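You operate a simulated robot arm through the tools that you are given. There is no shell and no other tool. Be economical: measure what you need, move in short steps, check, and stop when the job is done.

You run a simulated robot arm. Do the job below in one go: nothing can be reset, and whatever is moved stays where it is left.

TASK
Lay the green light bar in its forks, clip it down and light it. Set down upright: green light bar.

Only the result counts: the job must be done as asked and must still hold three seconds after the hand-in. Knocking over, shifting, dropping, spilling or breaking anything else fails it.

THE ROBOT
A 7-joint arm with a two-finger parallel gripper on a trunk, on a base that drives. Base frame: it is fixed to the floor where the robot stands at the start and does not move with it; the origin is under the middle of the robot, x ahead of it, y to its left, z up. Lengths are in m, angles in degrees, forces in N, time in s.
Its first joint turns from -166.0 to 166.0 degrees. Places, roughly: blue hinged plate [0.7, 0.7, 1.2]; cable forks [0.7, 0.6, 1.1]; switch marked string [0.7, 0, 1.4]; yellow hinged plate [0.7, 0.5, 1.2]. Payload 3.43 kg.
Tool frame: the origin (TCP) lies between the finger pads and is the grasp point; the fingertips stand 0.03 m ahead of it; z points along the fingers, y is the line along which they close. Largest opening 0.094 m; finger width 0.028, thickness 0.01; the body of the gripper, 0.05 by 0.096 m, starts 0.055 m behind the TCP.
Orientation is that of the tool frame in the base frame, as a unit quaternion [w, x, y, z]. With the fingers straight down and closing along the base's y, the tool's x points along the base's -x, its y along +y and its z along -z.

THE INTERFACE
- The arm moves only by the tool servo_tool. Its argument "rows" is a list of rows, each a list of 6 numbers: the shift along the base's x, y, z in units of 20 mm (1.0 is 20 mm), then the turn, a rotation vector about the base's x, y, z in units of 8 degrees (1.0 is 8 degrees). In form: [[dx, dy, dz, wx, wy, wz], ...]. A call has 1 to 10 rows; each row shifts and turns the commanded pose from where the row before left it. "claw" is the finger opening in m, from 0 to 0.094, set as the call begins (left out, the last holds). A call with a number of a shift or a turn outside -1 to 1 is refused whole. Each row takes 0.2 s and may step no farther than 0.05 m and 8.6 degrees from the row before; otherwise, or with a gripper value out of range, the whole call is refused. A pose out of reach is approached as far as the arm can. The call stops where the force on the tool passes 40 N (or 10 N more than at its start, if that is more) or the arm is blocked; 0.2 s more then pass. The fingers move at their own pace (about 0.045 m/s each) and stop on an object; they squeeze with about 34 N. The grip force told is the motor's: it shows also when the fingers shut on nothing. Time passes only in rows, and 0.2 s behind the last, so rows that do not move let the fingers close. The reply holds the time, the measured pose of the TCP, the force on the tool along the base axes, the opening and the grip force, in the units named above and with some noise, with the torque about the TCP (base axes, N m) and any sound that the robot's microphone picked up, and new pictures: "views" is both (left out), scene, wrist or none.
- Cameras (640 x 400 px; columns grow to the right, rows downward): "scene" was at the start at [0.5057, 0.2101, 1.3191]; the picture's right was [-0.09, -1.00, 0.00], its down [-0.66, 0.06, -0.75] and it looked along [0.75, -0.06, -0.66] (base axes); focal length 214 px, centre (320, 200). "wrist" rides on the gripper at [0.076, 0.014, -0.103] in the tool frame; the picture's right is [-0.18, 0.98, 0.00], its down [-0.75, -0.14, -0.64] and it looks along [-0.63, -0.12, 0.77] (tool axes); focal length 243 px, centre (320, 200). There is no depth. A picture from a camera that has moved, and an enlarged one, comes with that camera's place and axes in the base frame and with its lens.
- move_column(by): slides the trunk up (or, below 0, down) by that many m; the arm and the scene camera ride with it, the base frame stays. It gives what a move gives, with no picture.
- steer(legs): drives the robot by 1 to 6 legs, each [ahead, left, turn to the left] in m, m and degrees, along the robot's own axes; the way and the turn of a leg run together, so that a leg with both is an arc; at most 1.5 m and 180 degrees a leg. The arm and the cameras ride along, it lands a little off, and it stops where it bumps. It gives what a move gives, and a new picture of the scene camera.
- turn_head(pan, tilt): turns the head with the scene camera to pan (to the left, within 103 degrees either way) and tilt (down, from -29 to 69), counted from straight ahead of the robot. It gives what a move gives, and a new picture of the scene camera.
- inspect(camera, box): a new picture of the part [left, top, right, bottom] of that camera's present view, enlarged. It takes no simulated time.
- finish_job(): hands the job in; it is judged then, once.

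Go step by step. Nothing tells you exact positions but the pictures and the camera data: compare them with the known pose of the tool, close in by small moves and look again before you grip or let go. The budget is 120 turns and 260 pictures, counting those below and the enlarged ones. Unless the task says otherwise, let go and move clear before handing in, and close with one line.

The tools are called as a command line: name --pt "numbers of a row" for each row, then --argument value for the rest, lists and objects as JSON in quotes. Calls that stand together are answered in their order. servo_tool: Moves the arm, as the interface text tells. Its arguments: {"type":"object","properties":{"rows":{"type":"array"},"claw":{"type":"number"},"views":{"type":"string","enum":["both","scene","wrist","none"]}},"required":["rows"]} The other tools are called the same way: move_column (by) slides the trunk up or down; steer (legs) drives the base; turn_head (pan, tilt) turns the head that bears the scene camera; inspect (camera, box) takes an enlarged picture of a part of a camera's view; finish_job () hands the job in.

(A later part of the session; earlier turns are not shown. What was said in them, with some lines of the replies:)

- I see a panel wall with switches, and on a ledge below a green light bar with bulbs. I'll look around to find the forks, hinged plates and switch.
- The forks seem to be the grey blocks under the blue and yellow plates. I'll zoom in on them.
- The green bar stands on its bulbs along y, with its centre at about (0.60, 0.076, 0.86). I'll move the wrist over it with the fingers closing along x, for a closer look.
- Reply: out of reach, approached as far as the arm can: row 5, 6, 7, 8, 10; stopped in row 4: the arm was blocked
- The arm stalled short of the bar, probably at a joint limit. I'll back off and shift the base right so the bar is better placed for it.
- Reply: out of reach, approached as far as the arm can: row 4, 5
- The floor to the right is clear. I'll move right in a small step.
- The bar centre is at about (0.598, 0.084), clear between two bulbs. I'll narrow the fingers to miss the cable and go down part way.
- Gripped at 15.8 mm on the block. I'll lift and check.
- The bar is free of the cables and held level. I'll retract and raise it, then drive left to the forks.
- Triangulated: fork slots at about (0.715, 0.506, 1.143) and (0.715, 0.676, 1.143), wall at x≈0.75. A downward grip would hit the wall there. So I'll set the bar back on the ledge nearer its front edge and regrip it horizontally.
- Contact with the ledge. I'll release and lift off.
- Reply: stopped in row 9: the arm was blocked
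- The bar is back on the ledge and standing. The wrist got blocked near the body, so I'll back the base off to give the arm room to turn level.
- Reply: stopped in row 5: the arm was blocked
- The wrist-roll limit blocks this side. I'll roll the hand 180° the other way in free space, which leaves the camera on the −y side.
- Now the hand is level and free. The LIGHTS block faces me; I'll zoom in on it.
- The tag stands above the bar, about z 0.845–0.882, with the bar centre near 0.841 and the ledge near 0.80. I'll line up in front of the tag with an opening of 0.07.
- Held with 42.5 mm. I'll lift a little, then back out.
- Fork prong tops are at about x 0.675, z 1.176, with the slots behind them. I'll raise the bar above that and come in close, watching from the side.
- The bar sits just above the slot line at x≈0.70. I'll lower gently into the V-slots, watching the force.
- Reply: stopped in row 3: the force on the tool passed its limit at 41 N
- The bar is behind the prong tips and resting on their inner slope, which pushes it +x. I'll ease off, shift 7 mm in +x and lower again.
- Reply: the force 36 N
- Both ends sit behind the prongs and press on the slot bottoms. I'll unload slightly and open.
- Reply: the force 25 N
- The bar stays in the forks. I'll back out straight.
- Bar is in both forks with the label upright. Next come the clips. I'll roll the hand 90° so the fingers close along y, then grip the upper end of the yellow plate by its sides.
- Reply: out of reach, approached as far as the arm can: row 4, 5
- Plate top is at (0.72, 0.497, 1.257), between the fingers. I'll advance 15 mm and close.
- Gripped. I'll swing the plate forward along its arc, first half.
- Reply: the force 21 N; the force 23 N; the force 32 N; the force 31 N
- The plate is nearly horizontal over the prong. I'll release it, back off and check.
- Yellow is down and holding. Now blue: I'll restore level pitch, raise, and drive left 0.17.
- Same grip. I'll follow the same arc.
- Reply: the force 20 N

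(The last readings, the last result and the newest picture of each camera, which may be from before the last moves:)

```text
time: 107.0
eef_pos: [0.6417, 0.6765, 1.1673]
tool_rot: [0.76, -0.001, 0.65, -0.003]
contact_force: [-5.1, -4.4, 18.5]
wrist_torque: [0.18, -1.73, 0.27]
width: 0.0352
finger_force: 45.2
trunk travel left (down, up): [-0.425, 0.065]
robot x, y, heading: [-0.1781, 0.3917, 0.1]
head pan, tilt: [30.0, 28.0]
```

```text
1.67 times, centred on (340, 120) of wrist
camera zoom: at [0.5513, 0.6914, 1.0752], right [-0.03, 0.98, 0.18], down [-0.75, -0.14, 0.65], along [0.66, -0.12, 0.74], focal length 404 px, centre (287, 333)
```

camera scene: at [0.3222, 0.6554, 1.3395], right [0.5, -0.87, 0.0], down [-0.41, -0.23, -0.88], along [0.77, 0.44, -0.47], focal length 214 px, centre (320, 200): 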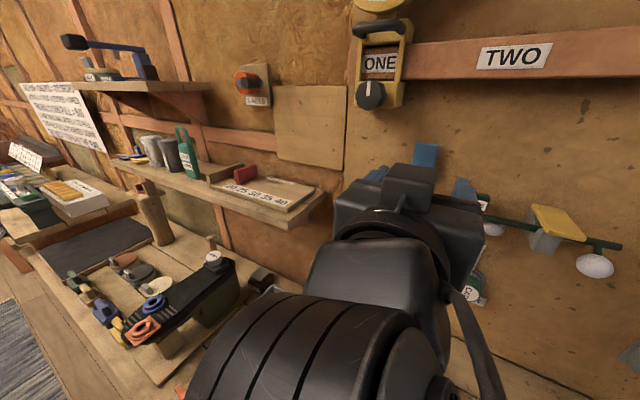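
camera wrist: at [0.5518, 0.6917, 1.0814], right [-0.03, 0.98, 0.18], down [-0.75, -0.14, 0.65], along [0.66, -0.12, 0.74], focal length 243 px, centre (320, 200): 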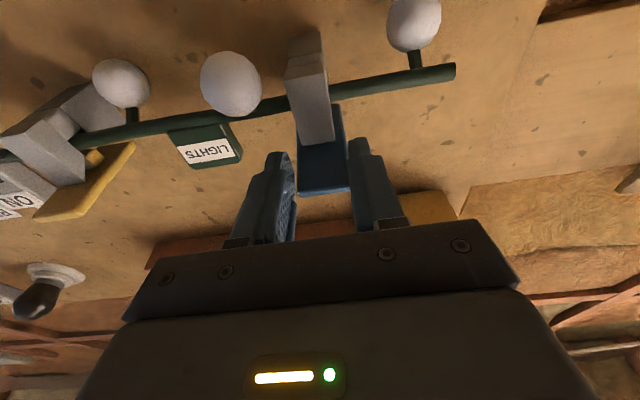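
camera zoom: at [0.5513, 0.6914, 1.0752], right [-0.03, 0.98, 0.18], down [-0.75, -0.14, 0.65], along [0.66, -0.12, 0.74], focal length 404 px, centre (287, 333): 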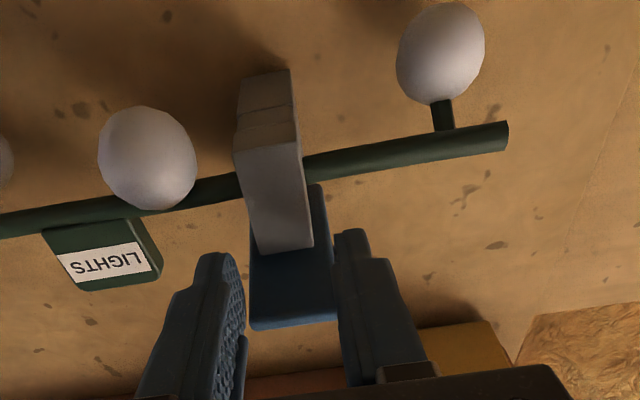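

Blue is nearly shut too. I'll release, then come over the top with closed fingers and press it home.

servo_tool --pt "0 0 0 0 0 0" --pt "0 0 0 0 0 0" --pt "-1 0 0 0 0 0" --pt "-1 0 0 0 0.5 0" --pt "-1 0 0 0 0.5 0" --pt "-0.5 0 1 0 0.5 0" --pt "0 0 1 0 0.5 0" --pt "0 0 1 0 0 0" --claw 0.07 --views "none"

servo_tool --pt "0 0 0.4 0 0 0" --pt "0 0 0 0 0 0" --pt "0 0 0 0 0 0" --pt "0 0 0 0 0 0" --claw 0.0 --views "both"

inspect --camera "wrist" --box '[100, 0, 480, 200]'

```text
time: 108.8
eef_pos: [0.5731, 0.675, 1.2249]
tool_rot: [0.661, -0.003, 0.75, -0.001]
contact_force: [0.5, 0.5, -0.1]
wrist_torque: [0.05, 0.03, -0.02]
width: 0.07
finger_force: 0.0
trunk travel left (down, up): [-0.425, 0.065]
robot x, y, heading: [-0.1829, 0.3908, -0.4]
head pan, tilt: [30.0, 28.0]
```

```text
time: 109.8
eef_pos: [0.5744, 0.6752, 1.2325]
tool_rot: [0.661, -0.002, 0.75, -0.002]
contact_force: [-0.4, 0.1, 0.2]
wrist_torque: [-0.02, 0.01, 0.01]
width: 0.0002
finger_force: 15.8
trunk travel left (down, up): [-0.425, 0.065]
robot x, y, heading: [-0.1826, 0.394, -0.2]
head pan, tilt: [30.0, 28.0]
camera scene: at [0.3222, 0.6555, 1.3395], right [0.5, -0.87, 0.0], down [-0.41, -0.23, -0.88], along [0.77, 0.44, -0.47], focal length 214 px, centre (320, 200)
camera wrist: at [0.4611, 0.6913, 1.171], right [0.02, 0.98, 0.18], down [-0.54, -0.14, 0.83], along [0.84, -0.12, 0.53], focal length 243 px, centre (320, 200)
```

scene: 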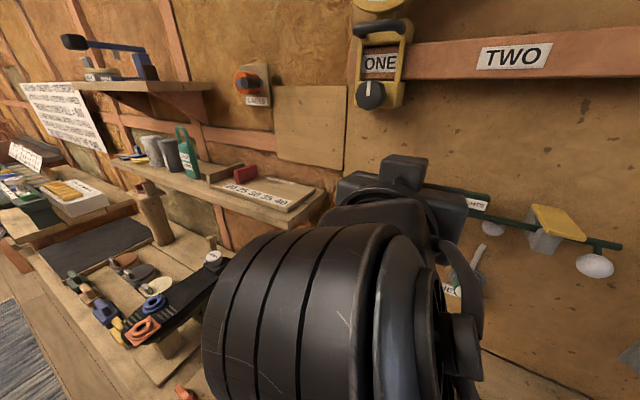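
wrist: 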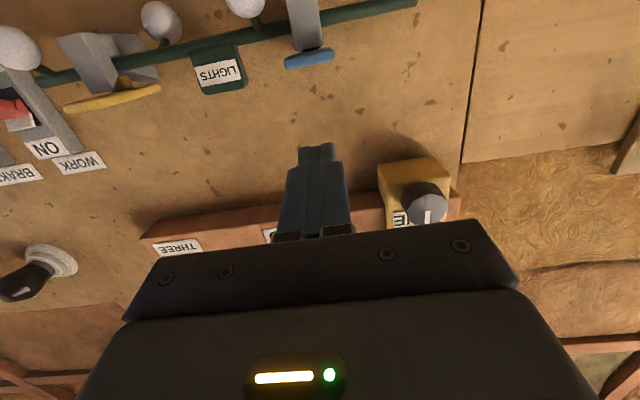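

```text
1.68 times, centred on (290, 100) of wrist
camera zoom: at [0.4611, 0.6913, 1.171], right [0.02, 0.98, 0.18], down [-0.54, -0.14, 0.83], along [0.84, -0.12, 0.53], focal length 409 px, centre (370, 368)
```

zoom: 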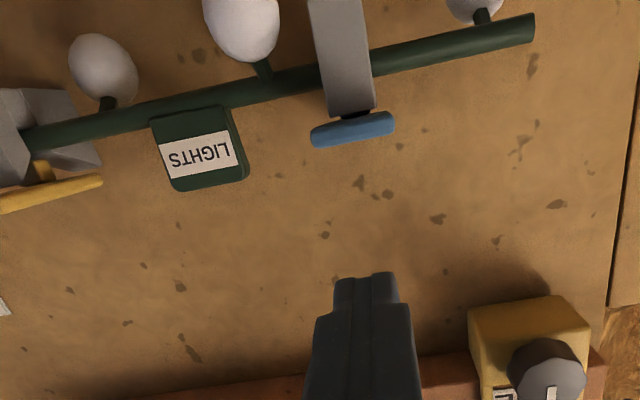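

servo_tool --pt "1 0 0 0 0 0" --pt "1 0 0 0 0 0" --pt "1 0 0 0 0 0" --pt "1 0 0 0 0 0" --pt "0 0 -0.5 0 0 0" --pt "0 0 -0.4 0 0 0" --pt "0 0 -0.2 0 0 0" --pt "0 0 0 0 0 0" --views "none"

inspect --camera "wrist" --box '[100, 0, 480, 200]'

```text
time: 111.6
eef_pos: [0.6533, 0.6764, 1.2098]
tool_rot: [0.661, -0.001, 0.75, -0.002]
contact_force: [-0.4, -0.5, 0.6]
wrist_torque: [-0.01, 0.0, -0.02]
width: 0.0
finger_force: 33.2
trunk travel left (down, up): [-0.425, 0.065]
robot x, y, heading: [-0.1768, 0.3933, -0.1]
head pan, tilt: [30.0, 28.0]
```

```text
1.68 times, centred on (290, 100) of wrist
camera zoom: at [0.5405, 0.6911, 1.1481], right [0.02, 0.98, 0.18], down [-0.54, -0.14, 0.83], along [0.84, -0.12, 0.53], focal length 409 px, centre (370, 368)
```

zoom: 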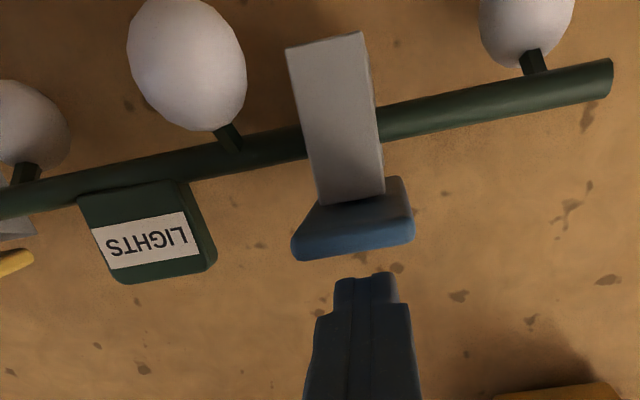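

servo_tool --pt "0 0 -0.2 0 0 0" --pt "0 0 -0.2 0 0 0" --pt "0 0 -0.15 0 0 0" --pt "0 0 -0.15 0 0 0" --pt "0 0 0 0 0 0" --views "none"

inspect --camera "wrist" --box '[100, 0, 480, 200]'

```text
time: 112.8
eef_pos: [0.6523, 0.6749, 1.1996]
tool_rot: [0.663, -0.001, 0.749, -0.002]
contact_force: [4.6, 1.7, 11.0]
wrist_torque: [0.03, -0.4, 0.1]
width: 0.0001
finger_force: 33.2
trunk travel left (down, up): [-0.425, 0.065]
robot x, y, heading: [-0.1822, 0.3939, -0.3]
head pan, tilt: [30.0, 28.0]
```

```text
1.68 times, centred on (290, 100) of wrist
camera zoom: at [0.5409, 0.6908, 1.1359], right [0.02, 0.98, 0.18], down [-0.55, -0.14, 0.83], along [0.84, -0.12, 0.53], focal length 409 px, centre (370, 368)
```

zoom: 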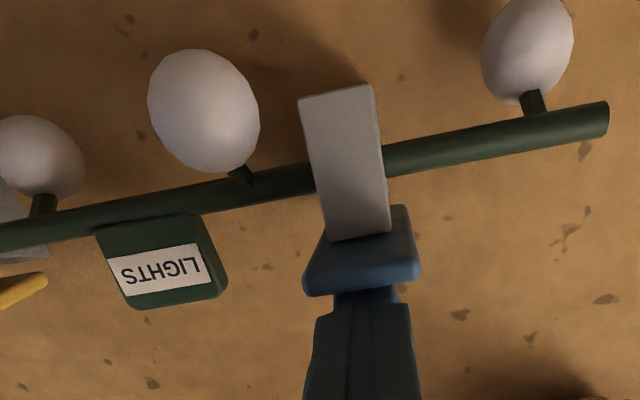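

servo_tool --pt "0 0 -0.12 0 0 0" --pt "0 0 -0.12 0 0 0" --pt "0 0 -0.12 0 0 0" --pt "0 0 -0.12 0 0 0" --pt "0 0 0 0 0 0" --views "none"

inspect --camera "wrist" --box '[100, 0, 480, 200]'

```text
time: 113.5
eef_pos: [0.6524, 0.6755, 1.1983]
tool_rot: [0.667, 0.0, 0.745, 0.001]
contact_force: [-1.5, 0.7, 11.1]
wrist_torque: [-0.02, -0.3, 0.0]
width: 0.0001
finger_force: 32.9
trunk travel left (down, up): [-0.425, 0.065]
robot x, y, heading: [-0.1765, 0.3938, 0.0]
head pan, tilt: [30.0, 28.0]
stopped in row 3: the force on the tool passed its limit at 42 N (the readings are from after the stop); the commanded pose is now the measured one
```

```text
1.68 times, centred on (290, 100) of wrist
camera zoom: at [0.541, 0.6906, 1.1343], right [0.02, 0.98, 0.18], down [-0.56, -0.14, 0.82], along [0.83, -0.12, 0.54], focal length 409 px, centre (370, 368)
```

zoom: 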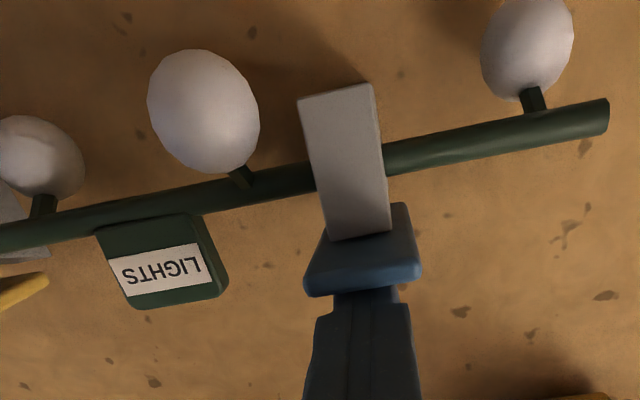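

Blue is against a hard stop. I'll do the same for yellow.

servo_tool --pt "0 0 1 0 0 0" --pt "-1 0 0.6 0 0 0" --pt "-1 0 0 0 0 0" --pt "-1 0 0 0 0 0" --pt "-1 0 0 0 0 0" --views "none"

steer --legs '[[0, -0.176, 0]]'

inspect --camera "wrist" --box '[200, 0, 580, 200]'

```text
time: 114.7
eef_pos: [0.5726, 0.6757, 1.2275]
tool_rot: [0.666, -0.002, 0.746, 0.001]
contact_force: [0.1, 0.2, -0.4]
wrist_torque: [0.0, -0.01, 0.0]
width: 0.0001
finger_force: 33.2
trunk travel left (down, up): [-0.425, 0.065]
robot x, y, heading: [-0.1796, 0.3968, -0.2]
head pan, tilt: [30.0, 28.0]
```

```text
time: 116.2
eef_pos: [0.573, 0.4979, 1.2278]
tool_rot: [0.666, 0.0, 0.746, 0.0]
contact_force: [0.3, -0.8, -0.1]
wrist_torque: [0.02, 0.03, -0.02]
width: 0.0
finger_force: 33.4
trunk travel left (down, up): [-0.425, 0.065]
robot x, y, heading: [-0.1815, 0.2158, -0.2]
head pan, tilt: [30.0, 28.0]
camera scene: at [0.3221, 0.4793, 1.3394], right [0.5, -0.87, 0.0], down [-0.41, -0.23, -0.88], along [0.77, 0.44, -0.47], focal length 214 px, centre (320, 200)
```

scene: 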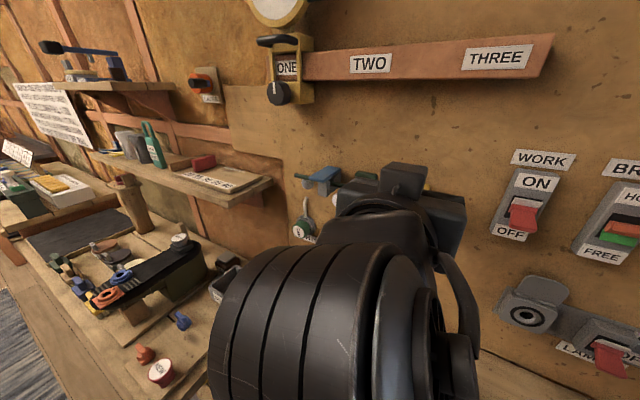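

```text
1.68 times, centred on (390, 100) of wrist
camera zoom: at [0.4611, 0.5141, 1.1643], right [0.02, 0.98, 0.18], down [-0.55, -0.14, 0.82], along [0.83, -0.12, 0.54], focal length 409 px, centre (202, 368)
```

zoom: 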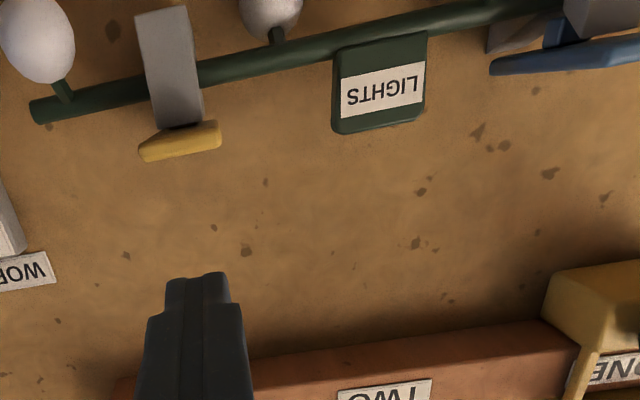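

servo_tool --pt "1 0.1 0 0 0 0" --pt "1 0 0 0 0 0" --pt "1 0 0 0 0 0" --pt "1 0 0 0 0 0" --pt "0 0 -0.5 0 0 0" --pt "0 0 -0.3 0 0 0" --pt "0 0 -0.2 0 0 0" --pt "0 0 -0.2 0 0 0" --pt "0 0 0 0 0 0" --views "none"

servo_tool --pt "0 0 -0.12 0 0 0" --pt "0 0 -0.12 0 0 0" --pt "0 0 -0.12 0 0 0" --pt "0 0 -0.12 0 0 0" --pt "0 0 -0.12 0 0 0" --pt "0 0 -0.12 0 0 0" --views "none"

inspect --camera "wrist" --box '[200, 0, 580, 200]'

```text
time: 118.2
eef_pos: [0.6533, 0.5014, 1.2048]
tool_rot: [0.666, -0.001, 0.746, 0.0]
contact_force: [0.2, -0.5, 0.5]
wrist_torque: [0.02, 0.02, -0.04]
width: 0.0
finger_force: 32.9
trunk travel left (down, up): [-0.425, 0.065]
robot x, y, heading: [-0.1812, 0.2144, -0.1]
head pan, tilt: [30.0, 28.0]
```

```text
time: 119.5
eef_pos: [0.6503, 0.5011, 1.1985]
tool_rot: [0.672, 0.001, 0.74, 0.003]
contact_force: [-1.0, -0.3, 11.8]
wrist_torque: [0.01, -0.32, -0.03]
width: 0.0
finger_force: 32.9
trunk travel left (down, up): [-0.425, 0.065]
robot x, y, heading: [-0.1766, 0.2152, -0.4]
head pan, tilt: [30.0, 28.0]
stopped in row 6: the force on the tool passed its limit at 43 N (the readings are from after the stop); the commanded pose is now the measured one
```

```text
1.68 times, centred on (390, 100) of wrist
camera zoom: at [0.5409, 0.5159, 1.1326], right [0.02, 0.98, 0.19], down [-0.57, -0.15, 0.81], along [0.82, -0.12, 0.55], focal length 409 px, centre (202, 368)
```

zoom: 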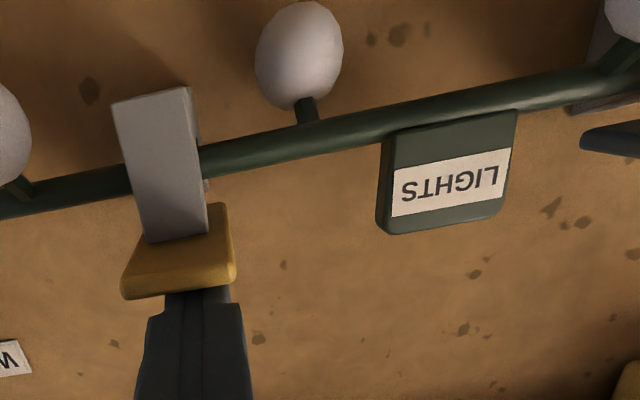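

Both clips are at their stops. Now I'll back off and go to the STRING switch.

servo_tool --pt "0 0 1 0 0 0" --pt "-1 0 0.6 0 0 0" --pt "-1 0 0 0 0 0" --pt "-1 0 0 0 0 0" --pt "-1 0 0 0 0 0" --views "none"

steer --legs '[[-0.1, -0.5, 0]]'

turn_head --pan 0 --tilt 5

```text
time: 120.7
eef_pos: [0.5715, 0.5012, 1.2271]
tool_rot: [0.67, 0.001, 0.742, 0.001]
contact_force: [0.3, 0.7, 0.0]
wrist_torque: [-0.03, -0.01, 0.01]
width: 0.0
finger_force: 33.1
trunk travel left (down, up): [-0.425, 0.065]
robot x, y, heading: [-0.1801, 0.216, -0.6]
head pan, tilt: [30.0, 28.0]
```

```text
time: 123.7
eef_pos: [0.4695, -0.0163, 1.2277]
tool_rot: [0.671, 0.004, 0.741, -0.001]
contact_force: [-0.9, 0.5, 0.2]
wrist_torque: [0.02, -0.03, -0.02]
width: 0.0001
finger_force: 33.3
trunk travel left (down, up): [-0.425, 0.065]
robot x, y, heading: [-0.2839, -0.2981, -0.8]
head pan, tilt: [30.0, 28.0]
camera scene: at [0.2205, -0.036, 1.3395], right [0.49, -0.87, 0.0], down [-0.41, -0.23, -0.88], along [0.77, 0.43, -0.47], focal length 214 px, centre (320, 200)
```

scene: 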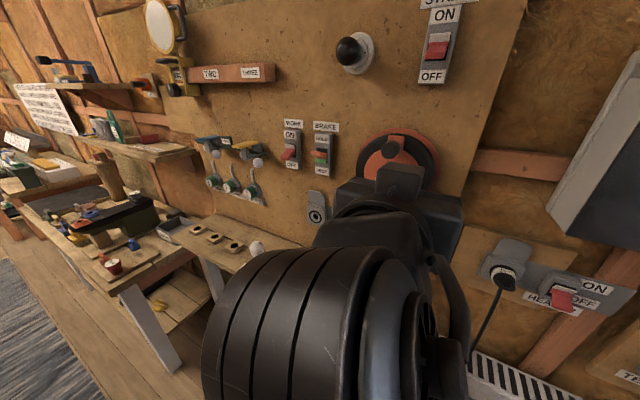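

```text
time: 124.7
eef_pos: [0.468, -0.0156, 1.2283]
tool_rot: [0.67, 0.003, 0.742, 0.0]
contact_force: [0.7, 0.2, 0.0]
wrist_torque: [0.01, 0.02, -0.02]
width: 0.0
finger_force: 33.3
trunk travel left (down, up): [-0.425, 0.065]
robot x, y, heading: [-0.282, -0.2947, -0.5]
head pan, tilt: [0.0, 5.0]
camera scene: at [0.2329, -0.0817, 1.3766], right [-0.01, -1.0, 0.0], down [-0.09, 0.0, -1.0], along [1.0, -0.01, -0.09], focal length 214 px, centre (320, 200)
```

scene: 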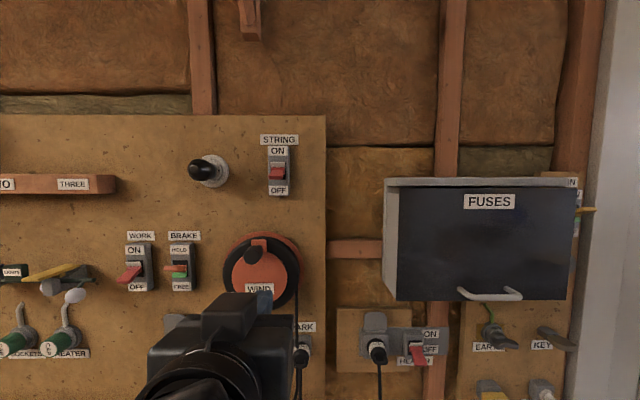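

inspect --camera "scene" --box '[240, 120, 320, 210]'

inspect --camera "scene" --box '[0, 220, 210, 370]'

```text
4.44 times, centred on (280, 165) of scene
camera zoom: at [0.2329, -0.0817, 1.3766], right [-0.01, -1.0, 0.0], down [-0.09, 0.0, -1.0], along [1.0, -0.01, -0.09], focal length 953 px, centre (498, 356)
```

zoom: 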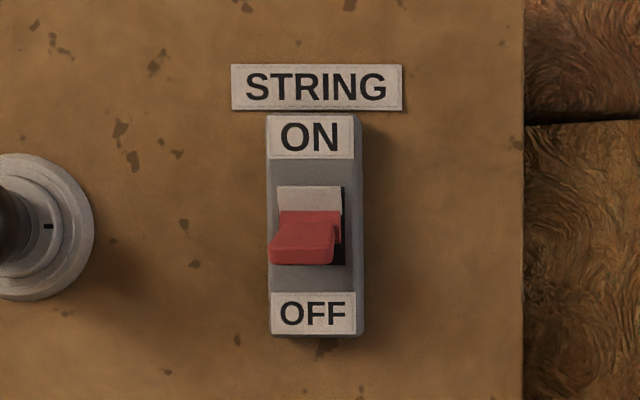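

```text
2.67 times, centred on (105, 295) of scene
camera zoom: at [0.2329, -0.0817, 1.3766], right [-0.01, -1.0, 0.0], down [-0.09, 0.0, -1.0], along [1.0, -0.01, -0.09], focal length 572 px, centre (893, -53)
```

zoom: 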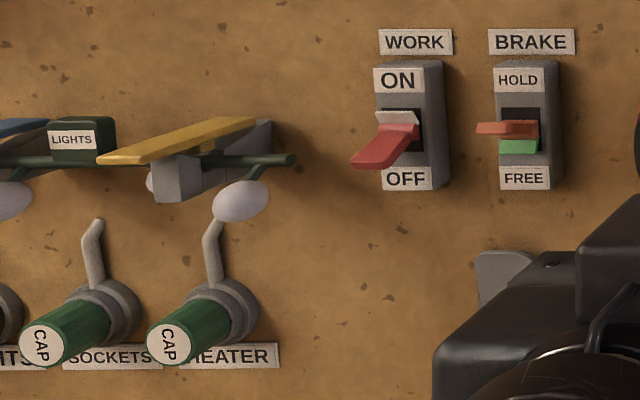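

STRING is OFF, with its lever pointing down and the tip at about (0.70, 0.008, 1.387). I'll raise the trunk, move in, get under the lever and push it up.

move_column --by 0.064

steer --legs '[[0.1, 0, 0]]'

servo_tool --pt "0 0 1 0 -0.6 0" --pt "0 0.5 1 0 -0.6 0" --pt "0 0.5 0.7 0 0 0" --pt "0 0 0 0 0 0" --views "both"

```text
time: 125.7
eef_pos: [0.4697, -0.0154, 1.2919]
tool_rot: [0.671, 0.003, 0.742, -0.001]
contact_force: [-0.7, -0.5, -0.9]
wrist_torque: [-0.03, -0.01, -0.03]
width: 0.0
finger_force: 33.7
trunk travel left (down, up): [-0.489, 0.001]
robot x, y, heading: [-0.2844, -0.2921, -0.8]
head pan, tilt: [0.0, 5.0]
```

```text
time: 126.9
eef_pos: [0.5697, -0.0173, 1.2931]
tool_rot: [0.67, 0.003, 0.742, -0.001]
contact_force: [0.5, 0.1, 0.1]
wrist_torque: [-0.01, 0.01, 0.0]
width: 0.0
finger_force: 33.4
trunk travel left (down, up): [-0.489, 0.001]
robot x, y, heading: [-0.1876, -0.2951, -0.8]
head pan, tilt: [0.0, 5.0]
camera scene: at [0.3335, -0.0834, 1.4408], right [-0.01, -1.0, 0.0], down [-0.09, 0.0, -1.0], along [1.0, -0.01, -0.09], focal length 214 px, centre (320, 200)
```

scene: 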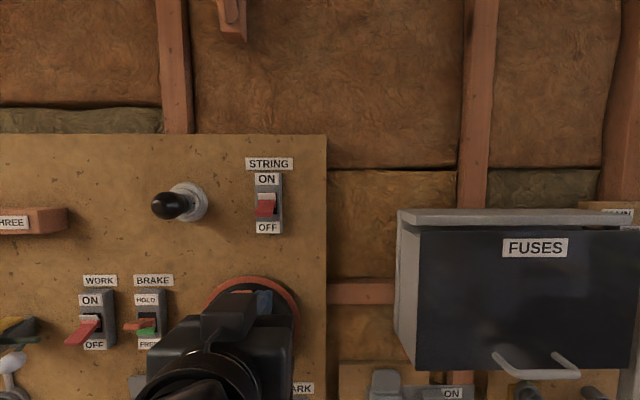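

```text
time: 127.9
eef_pos: [0.5695, 0.0032, 1.3466]
tool_rot: [0.73, 0.003, 0.683, 0.0]
contact_force: [0.2, 0.4, 0.0]
wrist_torque: [0.01, -0.01, -0.04]
width: 0.0
finger_force: 32.6
trunk travel left (down, up): [-0.489, 0.001]
robot x, y, heading: [-0.1799, -0.2944, -1.1]
head pan, tilt: [0.0, 5.0]
camera scene: at [0.3337, -0.0834, 1.4407], right [-0.01, -1.0, 0.0], down [-0.09, 0.0, -1.0], along [1.0, -0.01, -0.09], focal length 214 px, centre (320, 200)
camera wrist: at [0.4717, 0.0182, 1.2648], right [-0.01, 0.98, 0.19], down [-0.69, -0.14, 0.71], along [0.72, -0.12, 0.68], focal length 243 px, centre (320, 200)
```

scene: 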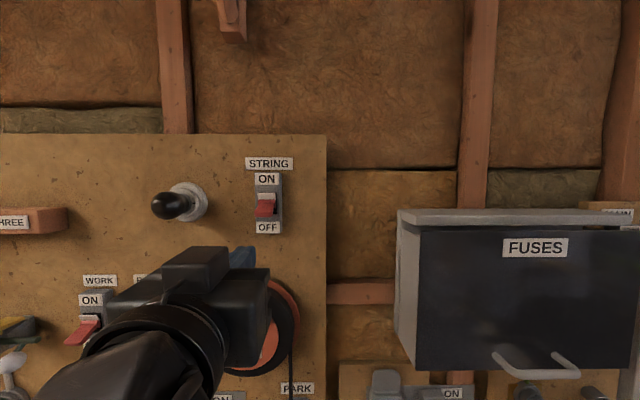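
wrist: 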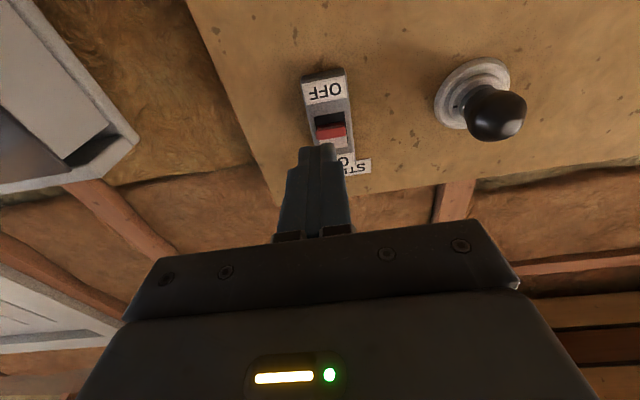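

servo_tool --pt "1 0.25 0 0 0 0" --pt "1 0 0 0 0 0" --pt "1 0 0 0 0 0" --pt "1 0 0 0 0 0" --pt "1 0 0 0 0 0" --pt "0.3 0 0 0 0 0" --pt "0 0 0 0 0 0" --views "wrist"

inspect --camera "scene" --box '[210, 140, 330, 260]'

inspect --camera "wrist" --box '[240, 40, 440, 240]'

```text
time: 129.5
eef_pos: [0.6763, 0.0053, 1.3459]
tool_rot: [0.73, 0.004, 0.683, -0.001]
contact_force: [0.6, 0.1, 0.7]
wrist_torque: [-0.01, 0.0, -0.01]
width: 0.0001
finger_force: 32.7
trunk travel left (down, up): [-0.489, 0.001]
robot x, y, heading: [-0.1806, -0.2951, -0.7]
head pan, tilt: [0.0, 5.0]
camera wrist: at [0.5783, 0.0219, 1.2641], right [-0.01, 0.98, 0.19], down [-0.69, -0.14, 0.71], along [0.72, -0.13, 0.68], focal length 243 px, centre (320, 200)
```

wrist: 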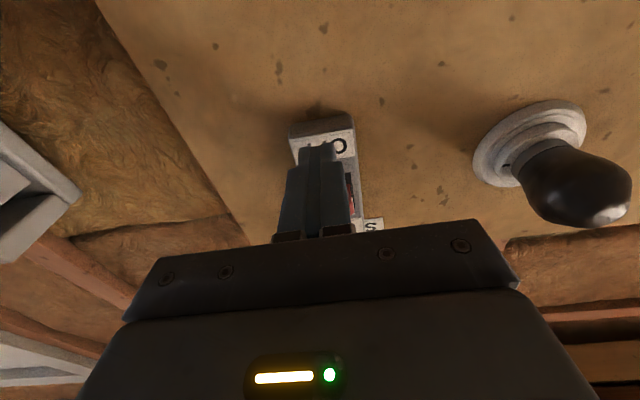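

```text
3.33 times, centred on (270, 200) of scene
camera zoom: at [0.3337, -0.0833, 1.4407], right [-0.01, -1.0, 0.0], down [-0.09, 0.0, -1.0], along [1.0, -0.01, -0.09], focal length 715 px, centre (487, 200)
```

zoom: 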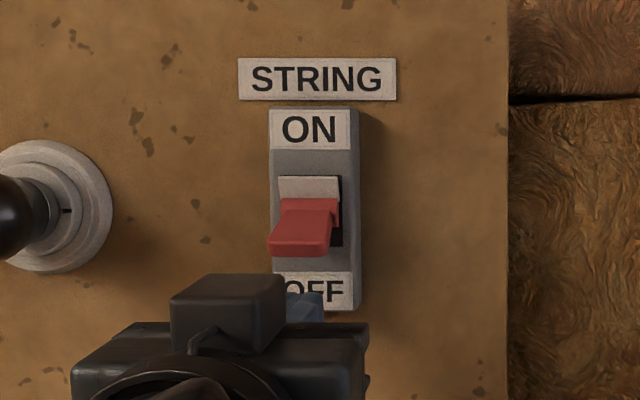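

```text
2.00 times, centred on (340, 140) of wrist
camera zoom: at [0.5783, 0.0219, 1.2641], right [-0.01, 0.98, 0.19], down [-0.69, -0.14, 0.71], along [0.72, -0.13, 0.68], focal length 485 px, centre (280, 320)
```

zoom: 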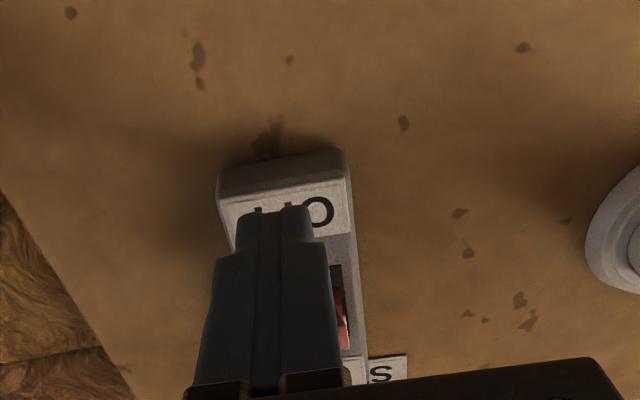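

servo_tool --pt "0.25 0.2 0 0 0 0" --pt "0 0 0.4 0 0 0" --pt "0 0 0.3 0 0 0" --pt "0 0 0.3 0 0 0" --pt "0 0 0.3 0 0 0" --pt "0 0 0 0 0 0" --views "none"

inspect --camera "scene" --box '[210, 140, 330, 260]'

```text
time: 130.9
eef_pos: [0.6812, 0.0114, 1.3715]
tool_rot: [0.731, 0.003, 0.683, 0.0]
contact_force: [-1.0, -0.6, -0.7]
wrist_torque: [-0.04, 0.0, 0.02]
width: 0.0001
finger_force: 33.5
trunk travel left (down, up): [-0.489, 0.001]
robot x, y, heading: [-0.1843, -0.2949, -0.7]
head pan, tilt: [0.0, 5.0]
```

```text
3.33 times, centred on (270, 200) of scene
camera zoom: at [0.3337, -0.0833, 1.4407], right [-0.01, -1.0, 0.0], down [-0.09, 0.0, -1.0], along [1.0, -0.01, -0.09], focal length 715 px, centre (487, 200)
```

zoom: 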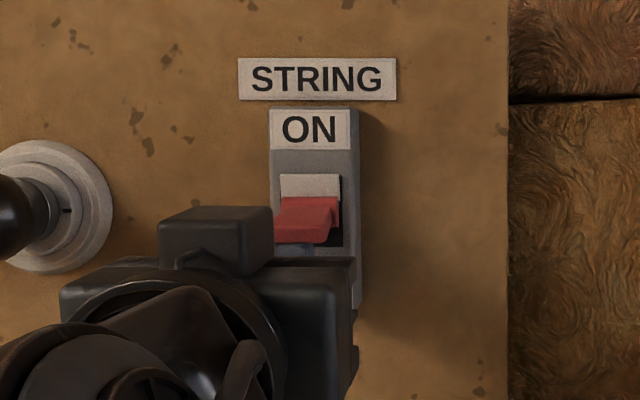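

The finger is under the lever and lifting it. I'll keep pushing up.

servo_tool --pt "0 0 0.3 0 0 0" --pt "0 0 0.3 0 0 0" --pt "0 0 0.3 0 0 0" --pt "0 0 0.3 0 0 0" --pt "0 0 0 0 0 0" --views "none"

inspect --camera "scene" --box '[210, 140, 330, 260]'

```text
time: 131.8
eef_pos: [0.6816, 0.0117, 1.3881]
tool_rot: [0.725, 0.002, 0.689, -0.003]
contact_force: [-6.4, -1.4, -7.6]
wrist_torque: [-0.02, 0.13, -0.12]
width: 0.0002
finger_force: 33.3
trunk travel left (down, up): [-0.489, 0.001]
robot x, y, heading: [-0.1804, -0.2936, -0.7]
head pan, tilt: [0.0, 5.0]
stopped in row 4: the force on the tool passed its limit at 48 N (the readings are from after the stop); the commanded pose is now the measured one
```

```text
3.33 times, centred on (270, 200) of scene
camera zoom: at [0.3334, -0.0835, 1.4408], right [-0.01, -1.0, 0.0], down [-0.09, 0.0, -1.0], along [1.0, -0.01, -0.09], focal length 715 px, centre (487, 200)
```

zoom: 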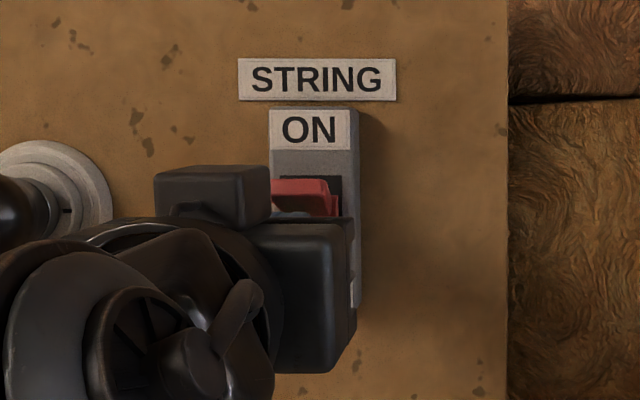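

The lever reached its upper stop. I'll lower clear, retract and check both the switch and the bulbs.

servo_tool --pt "0 0 -0.7 0 0 0" --pt "0 0 -0.8 0 0 0" --pt "-1 0 -0.3 0 0 0" --pt "-1 0 0 0 0 0" --pt "-1 0 0 0 0 0" --pt "-1 0 0 0 0 0" --pt "-1 0 0 0 0 0" --views "none"

inspect --camera "scene" --box '[210, 140, 330, 260]'

turn_head --pan 45 --tilt 22

inspect --camera "scene" --box '[220, 100, 420, 240]'

```text
time: 133.4
eef_pos: [0.5819, 0.011, 1.3514]
tool_rot: [0.726, 0.003, 0.687, -0.002]
contact_force: [1.3, -0.4, 0.5]
wrist_torque: [-0.02, 0.01, 0.03]
width: 0.0
finger_force: 33.4
trunk travel left (down, up): [-0.489, 0.001]
robot x, y, heading: [-0.1868, -0.2953, -0.6]
head pan, tilt: [0.0, 5.0]
```

```text
3.33 times, centred on (270, 200) of scene
camera zoom: at [0.3337, -0.0835, 1.4407], right [-0.01, -1.0, 0.0], down [-0.09, 0.0, -1.0], along [1.0, -0.01, -0.09], focal length 715 px, centre (487, 200)
```

zoom: 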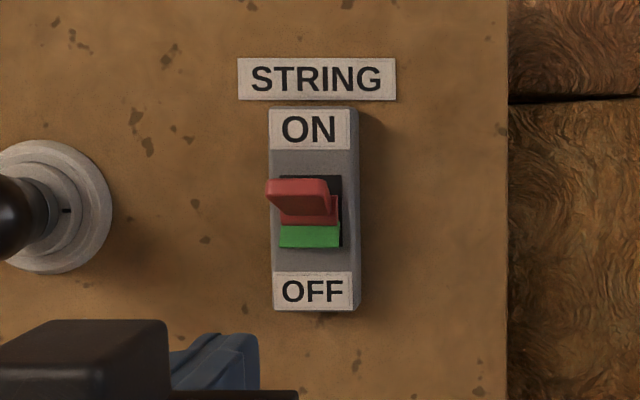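

```text
time: 134.6
eef_pos: [0.5811, 0.0101, 1.3512]
tool_rot: [0.725, 0.004, 0.689, -0.003]
contact_force: [-0.8, 0.1, 0.3]
wrist_torque: [0.03, -0.03, -0.01]
width: 0.0001
finger_force: 33.1
trunk travel left (down, up): [-0.489, 0.001]
robot x, y, heading: [-0.1856, -0.2927, -0.6]
head pan, tilt: [45.0, 22.0]
camera scene: at [0.3081, -0.0175, 1.4131], right [0.7, -0.72, 0.0], down [-0.27, -0.26, -0.93], along [0.66, 0.65, -0.37], focal length 214 px, centre (320, 200)
```

scene: 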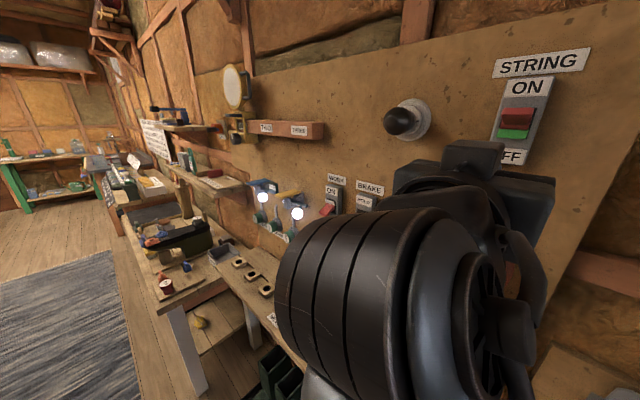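

```text
2.86 times, centred on (320, 170) of scene
camera zoom: at [0.3081, -0.0175, 1.4131], right [0.7, -0.72, 0.0], down [-0.27, -0.26, -0.93], along [0.66, 0.65, -0.37], focal length 613 px, centre (320, 286)
```

zoom: 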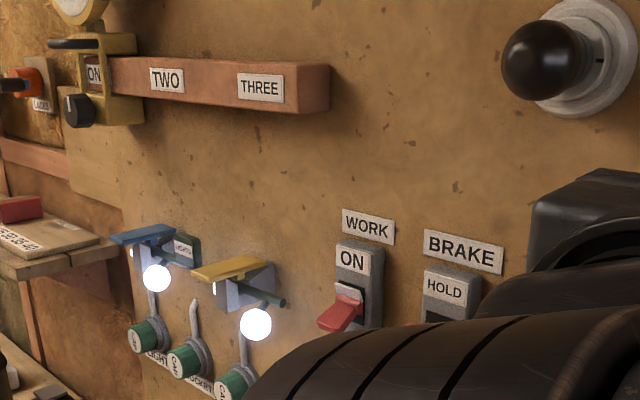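

The bulbs are lit. I'll take a closer look at the clips to confirm they're fully down.

inspect --camera "scene" --box '[250, 170, 320, 225]'

turn_head --pan 60 --tilt 20

inspect --camera "scene" --box '[320, 150, 400, 220]'

```text
7.27 times, centred on (285, 198) of scene
camera zoom: at [0.3081, -0.0175, 1.4131], right [0.7, -0.72, 0.0], down [-0.27, -0.26, -0.93], along [0.66, 0.65, -0.37], focal length 1560 px, centre (574, 218)
```

zoom: 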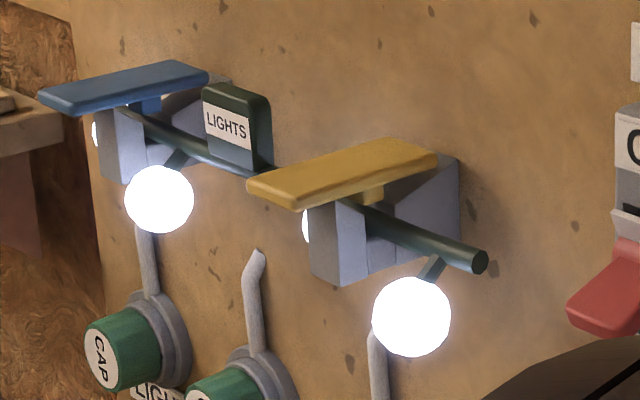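

```text
time: 135.3
eef_pos: [0.5818, 0.0096, 1.3528]
tool_rot: [0.725, 0.002, 0.688, -0.002]
contact_force: [-0.3, 0.5, 0.8]
wrist_torque: [0.01, 0.01, -0.01]
width: 0.0
finger_force: 33.1
trunk travel left (down, up): [-0.489, 0.001]
robot x, y, heading: [-0.1818, -0.2936, -0.5]
head pan, tilt: [60.0, 20.0]
camera scene: at [0.2893, -0.0023, 1.4163], right [0.86, -0.51, 0.0], down [-0.17, -0.29, -0.94], along [0.48, 0.81, -0.34], focal length 214 px, centre (320, 200)
```

scene: 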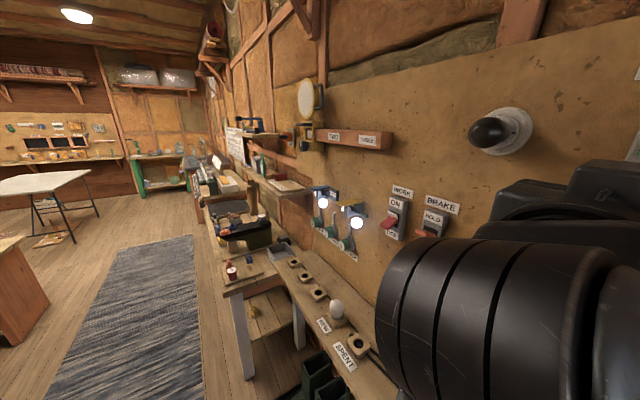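

```text
5.71 times, centred on (360, 185) of scene
camera zoom: at [0.2893, -0.0023, 1.4163], right [0.86, -0.51, 0.0], down [-0.17, -0.29, -0.94], along [0.48, 0.81, -0.34], focal length 1226 px, centre (91, 286)
```

zoom: 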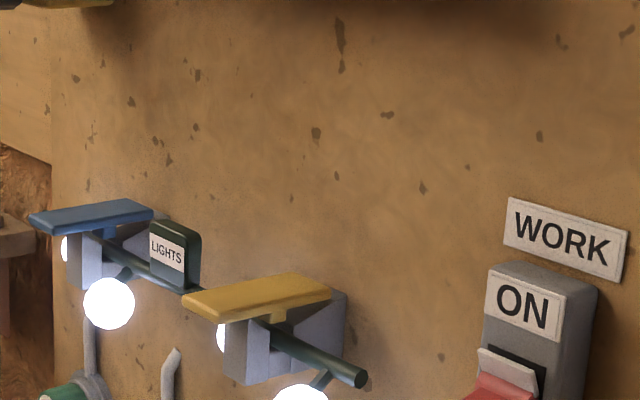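

The bar sits in both forks with its label upright. Both plates lie flat on the prongs with their knobs over the bar, the string is lit and the hand is clear, so I'll hand in.

finish_job

```text
The job is handed in.
```

The green light bar is upright in its forks with both hinged plates clipped down over it. The STRING switch is ON, and every bulb I could see was lit when I handed the job in.
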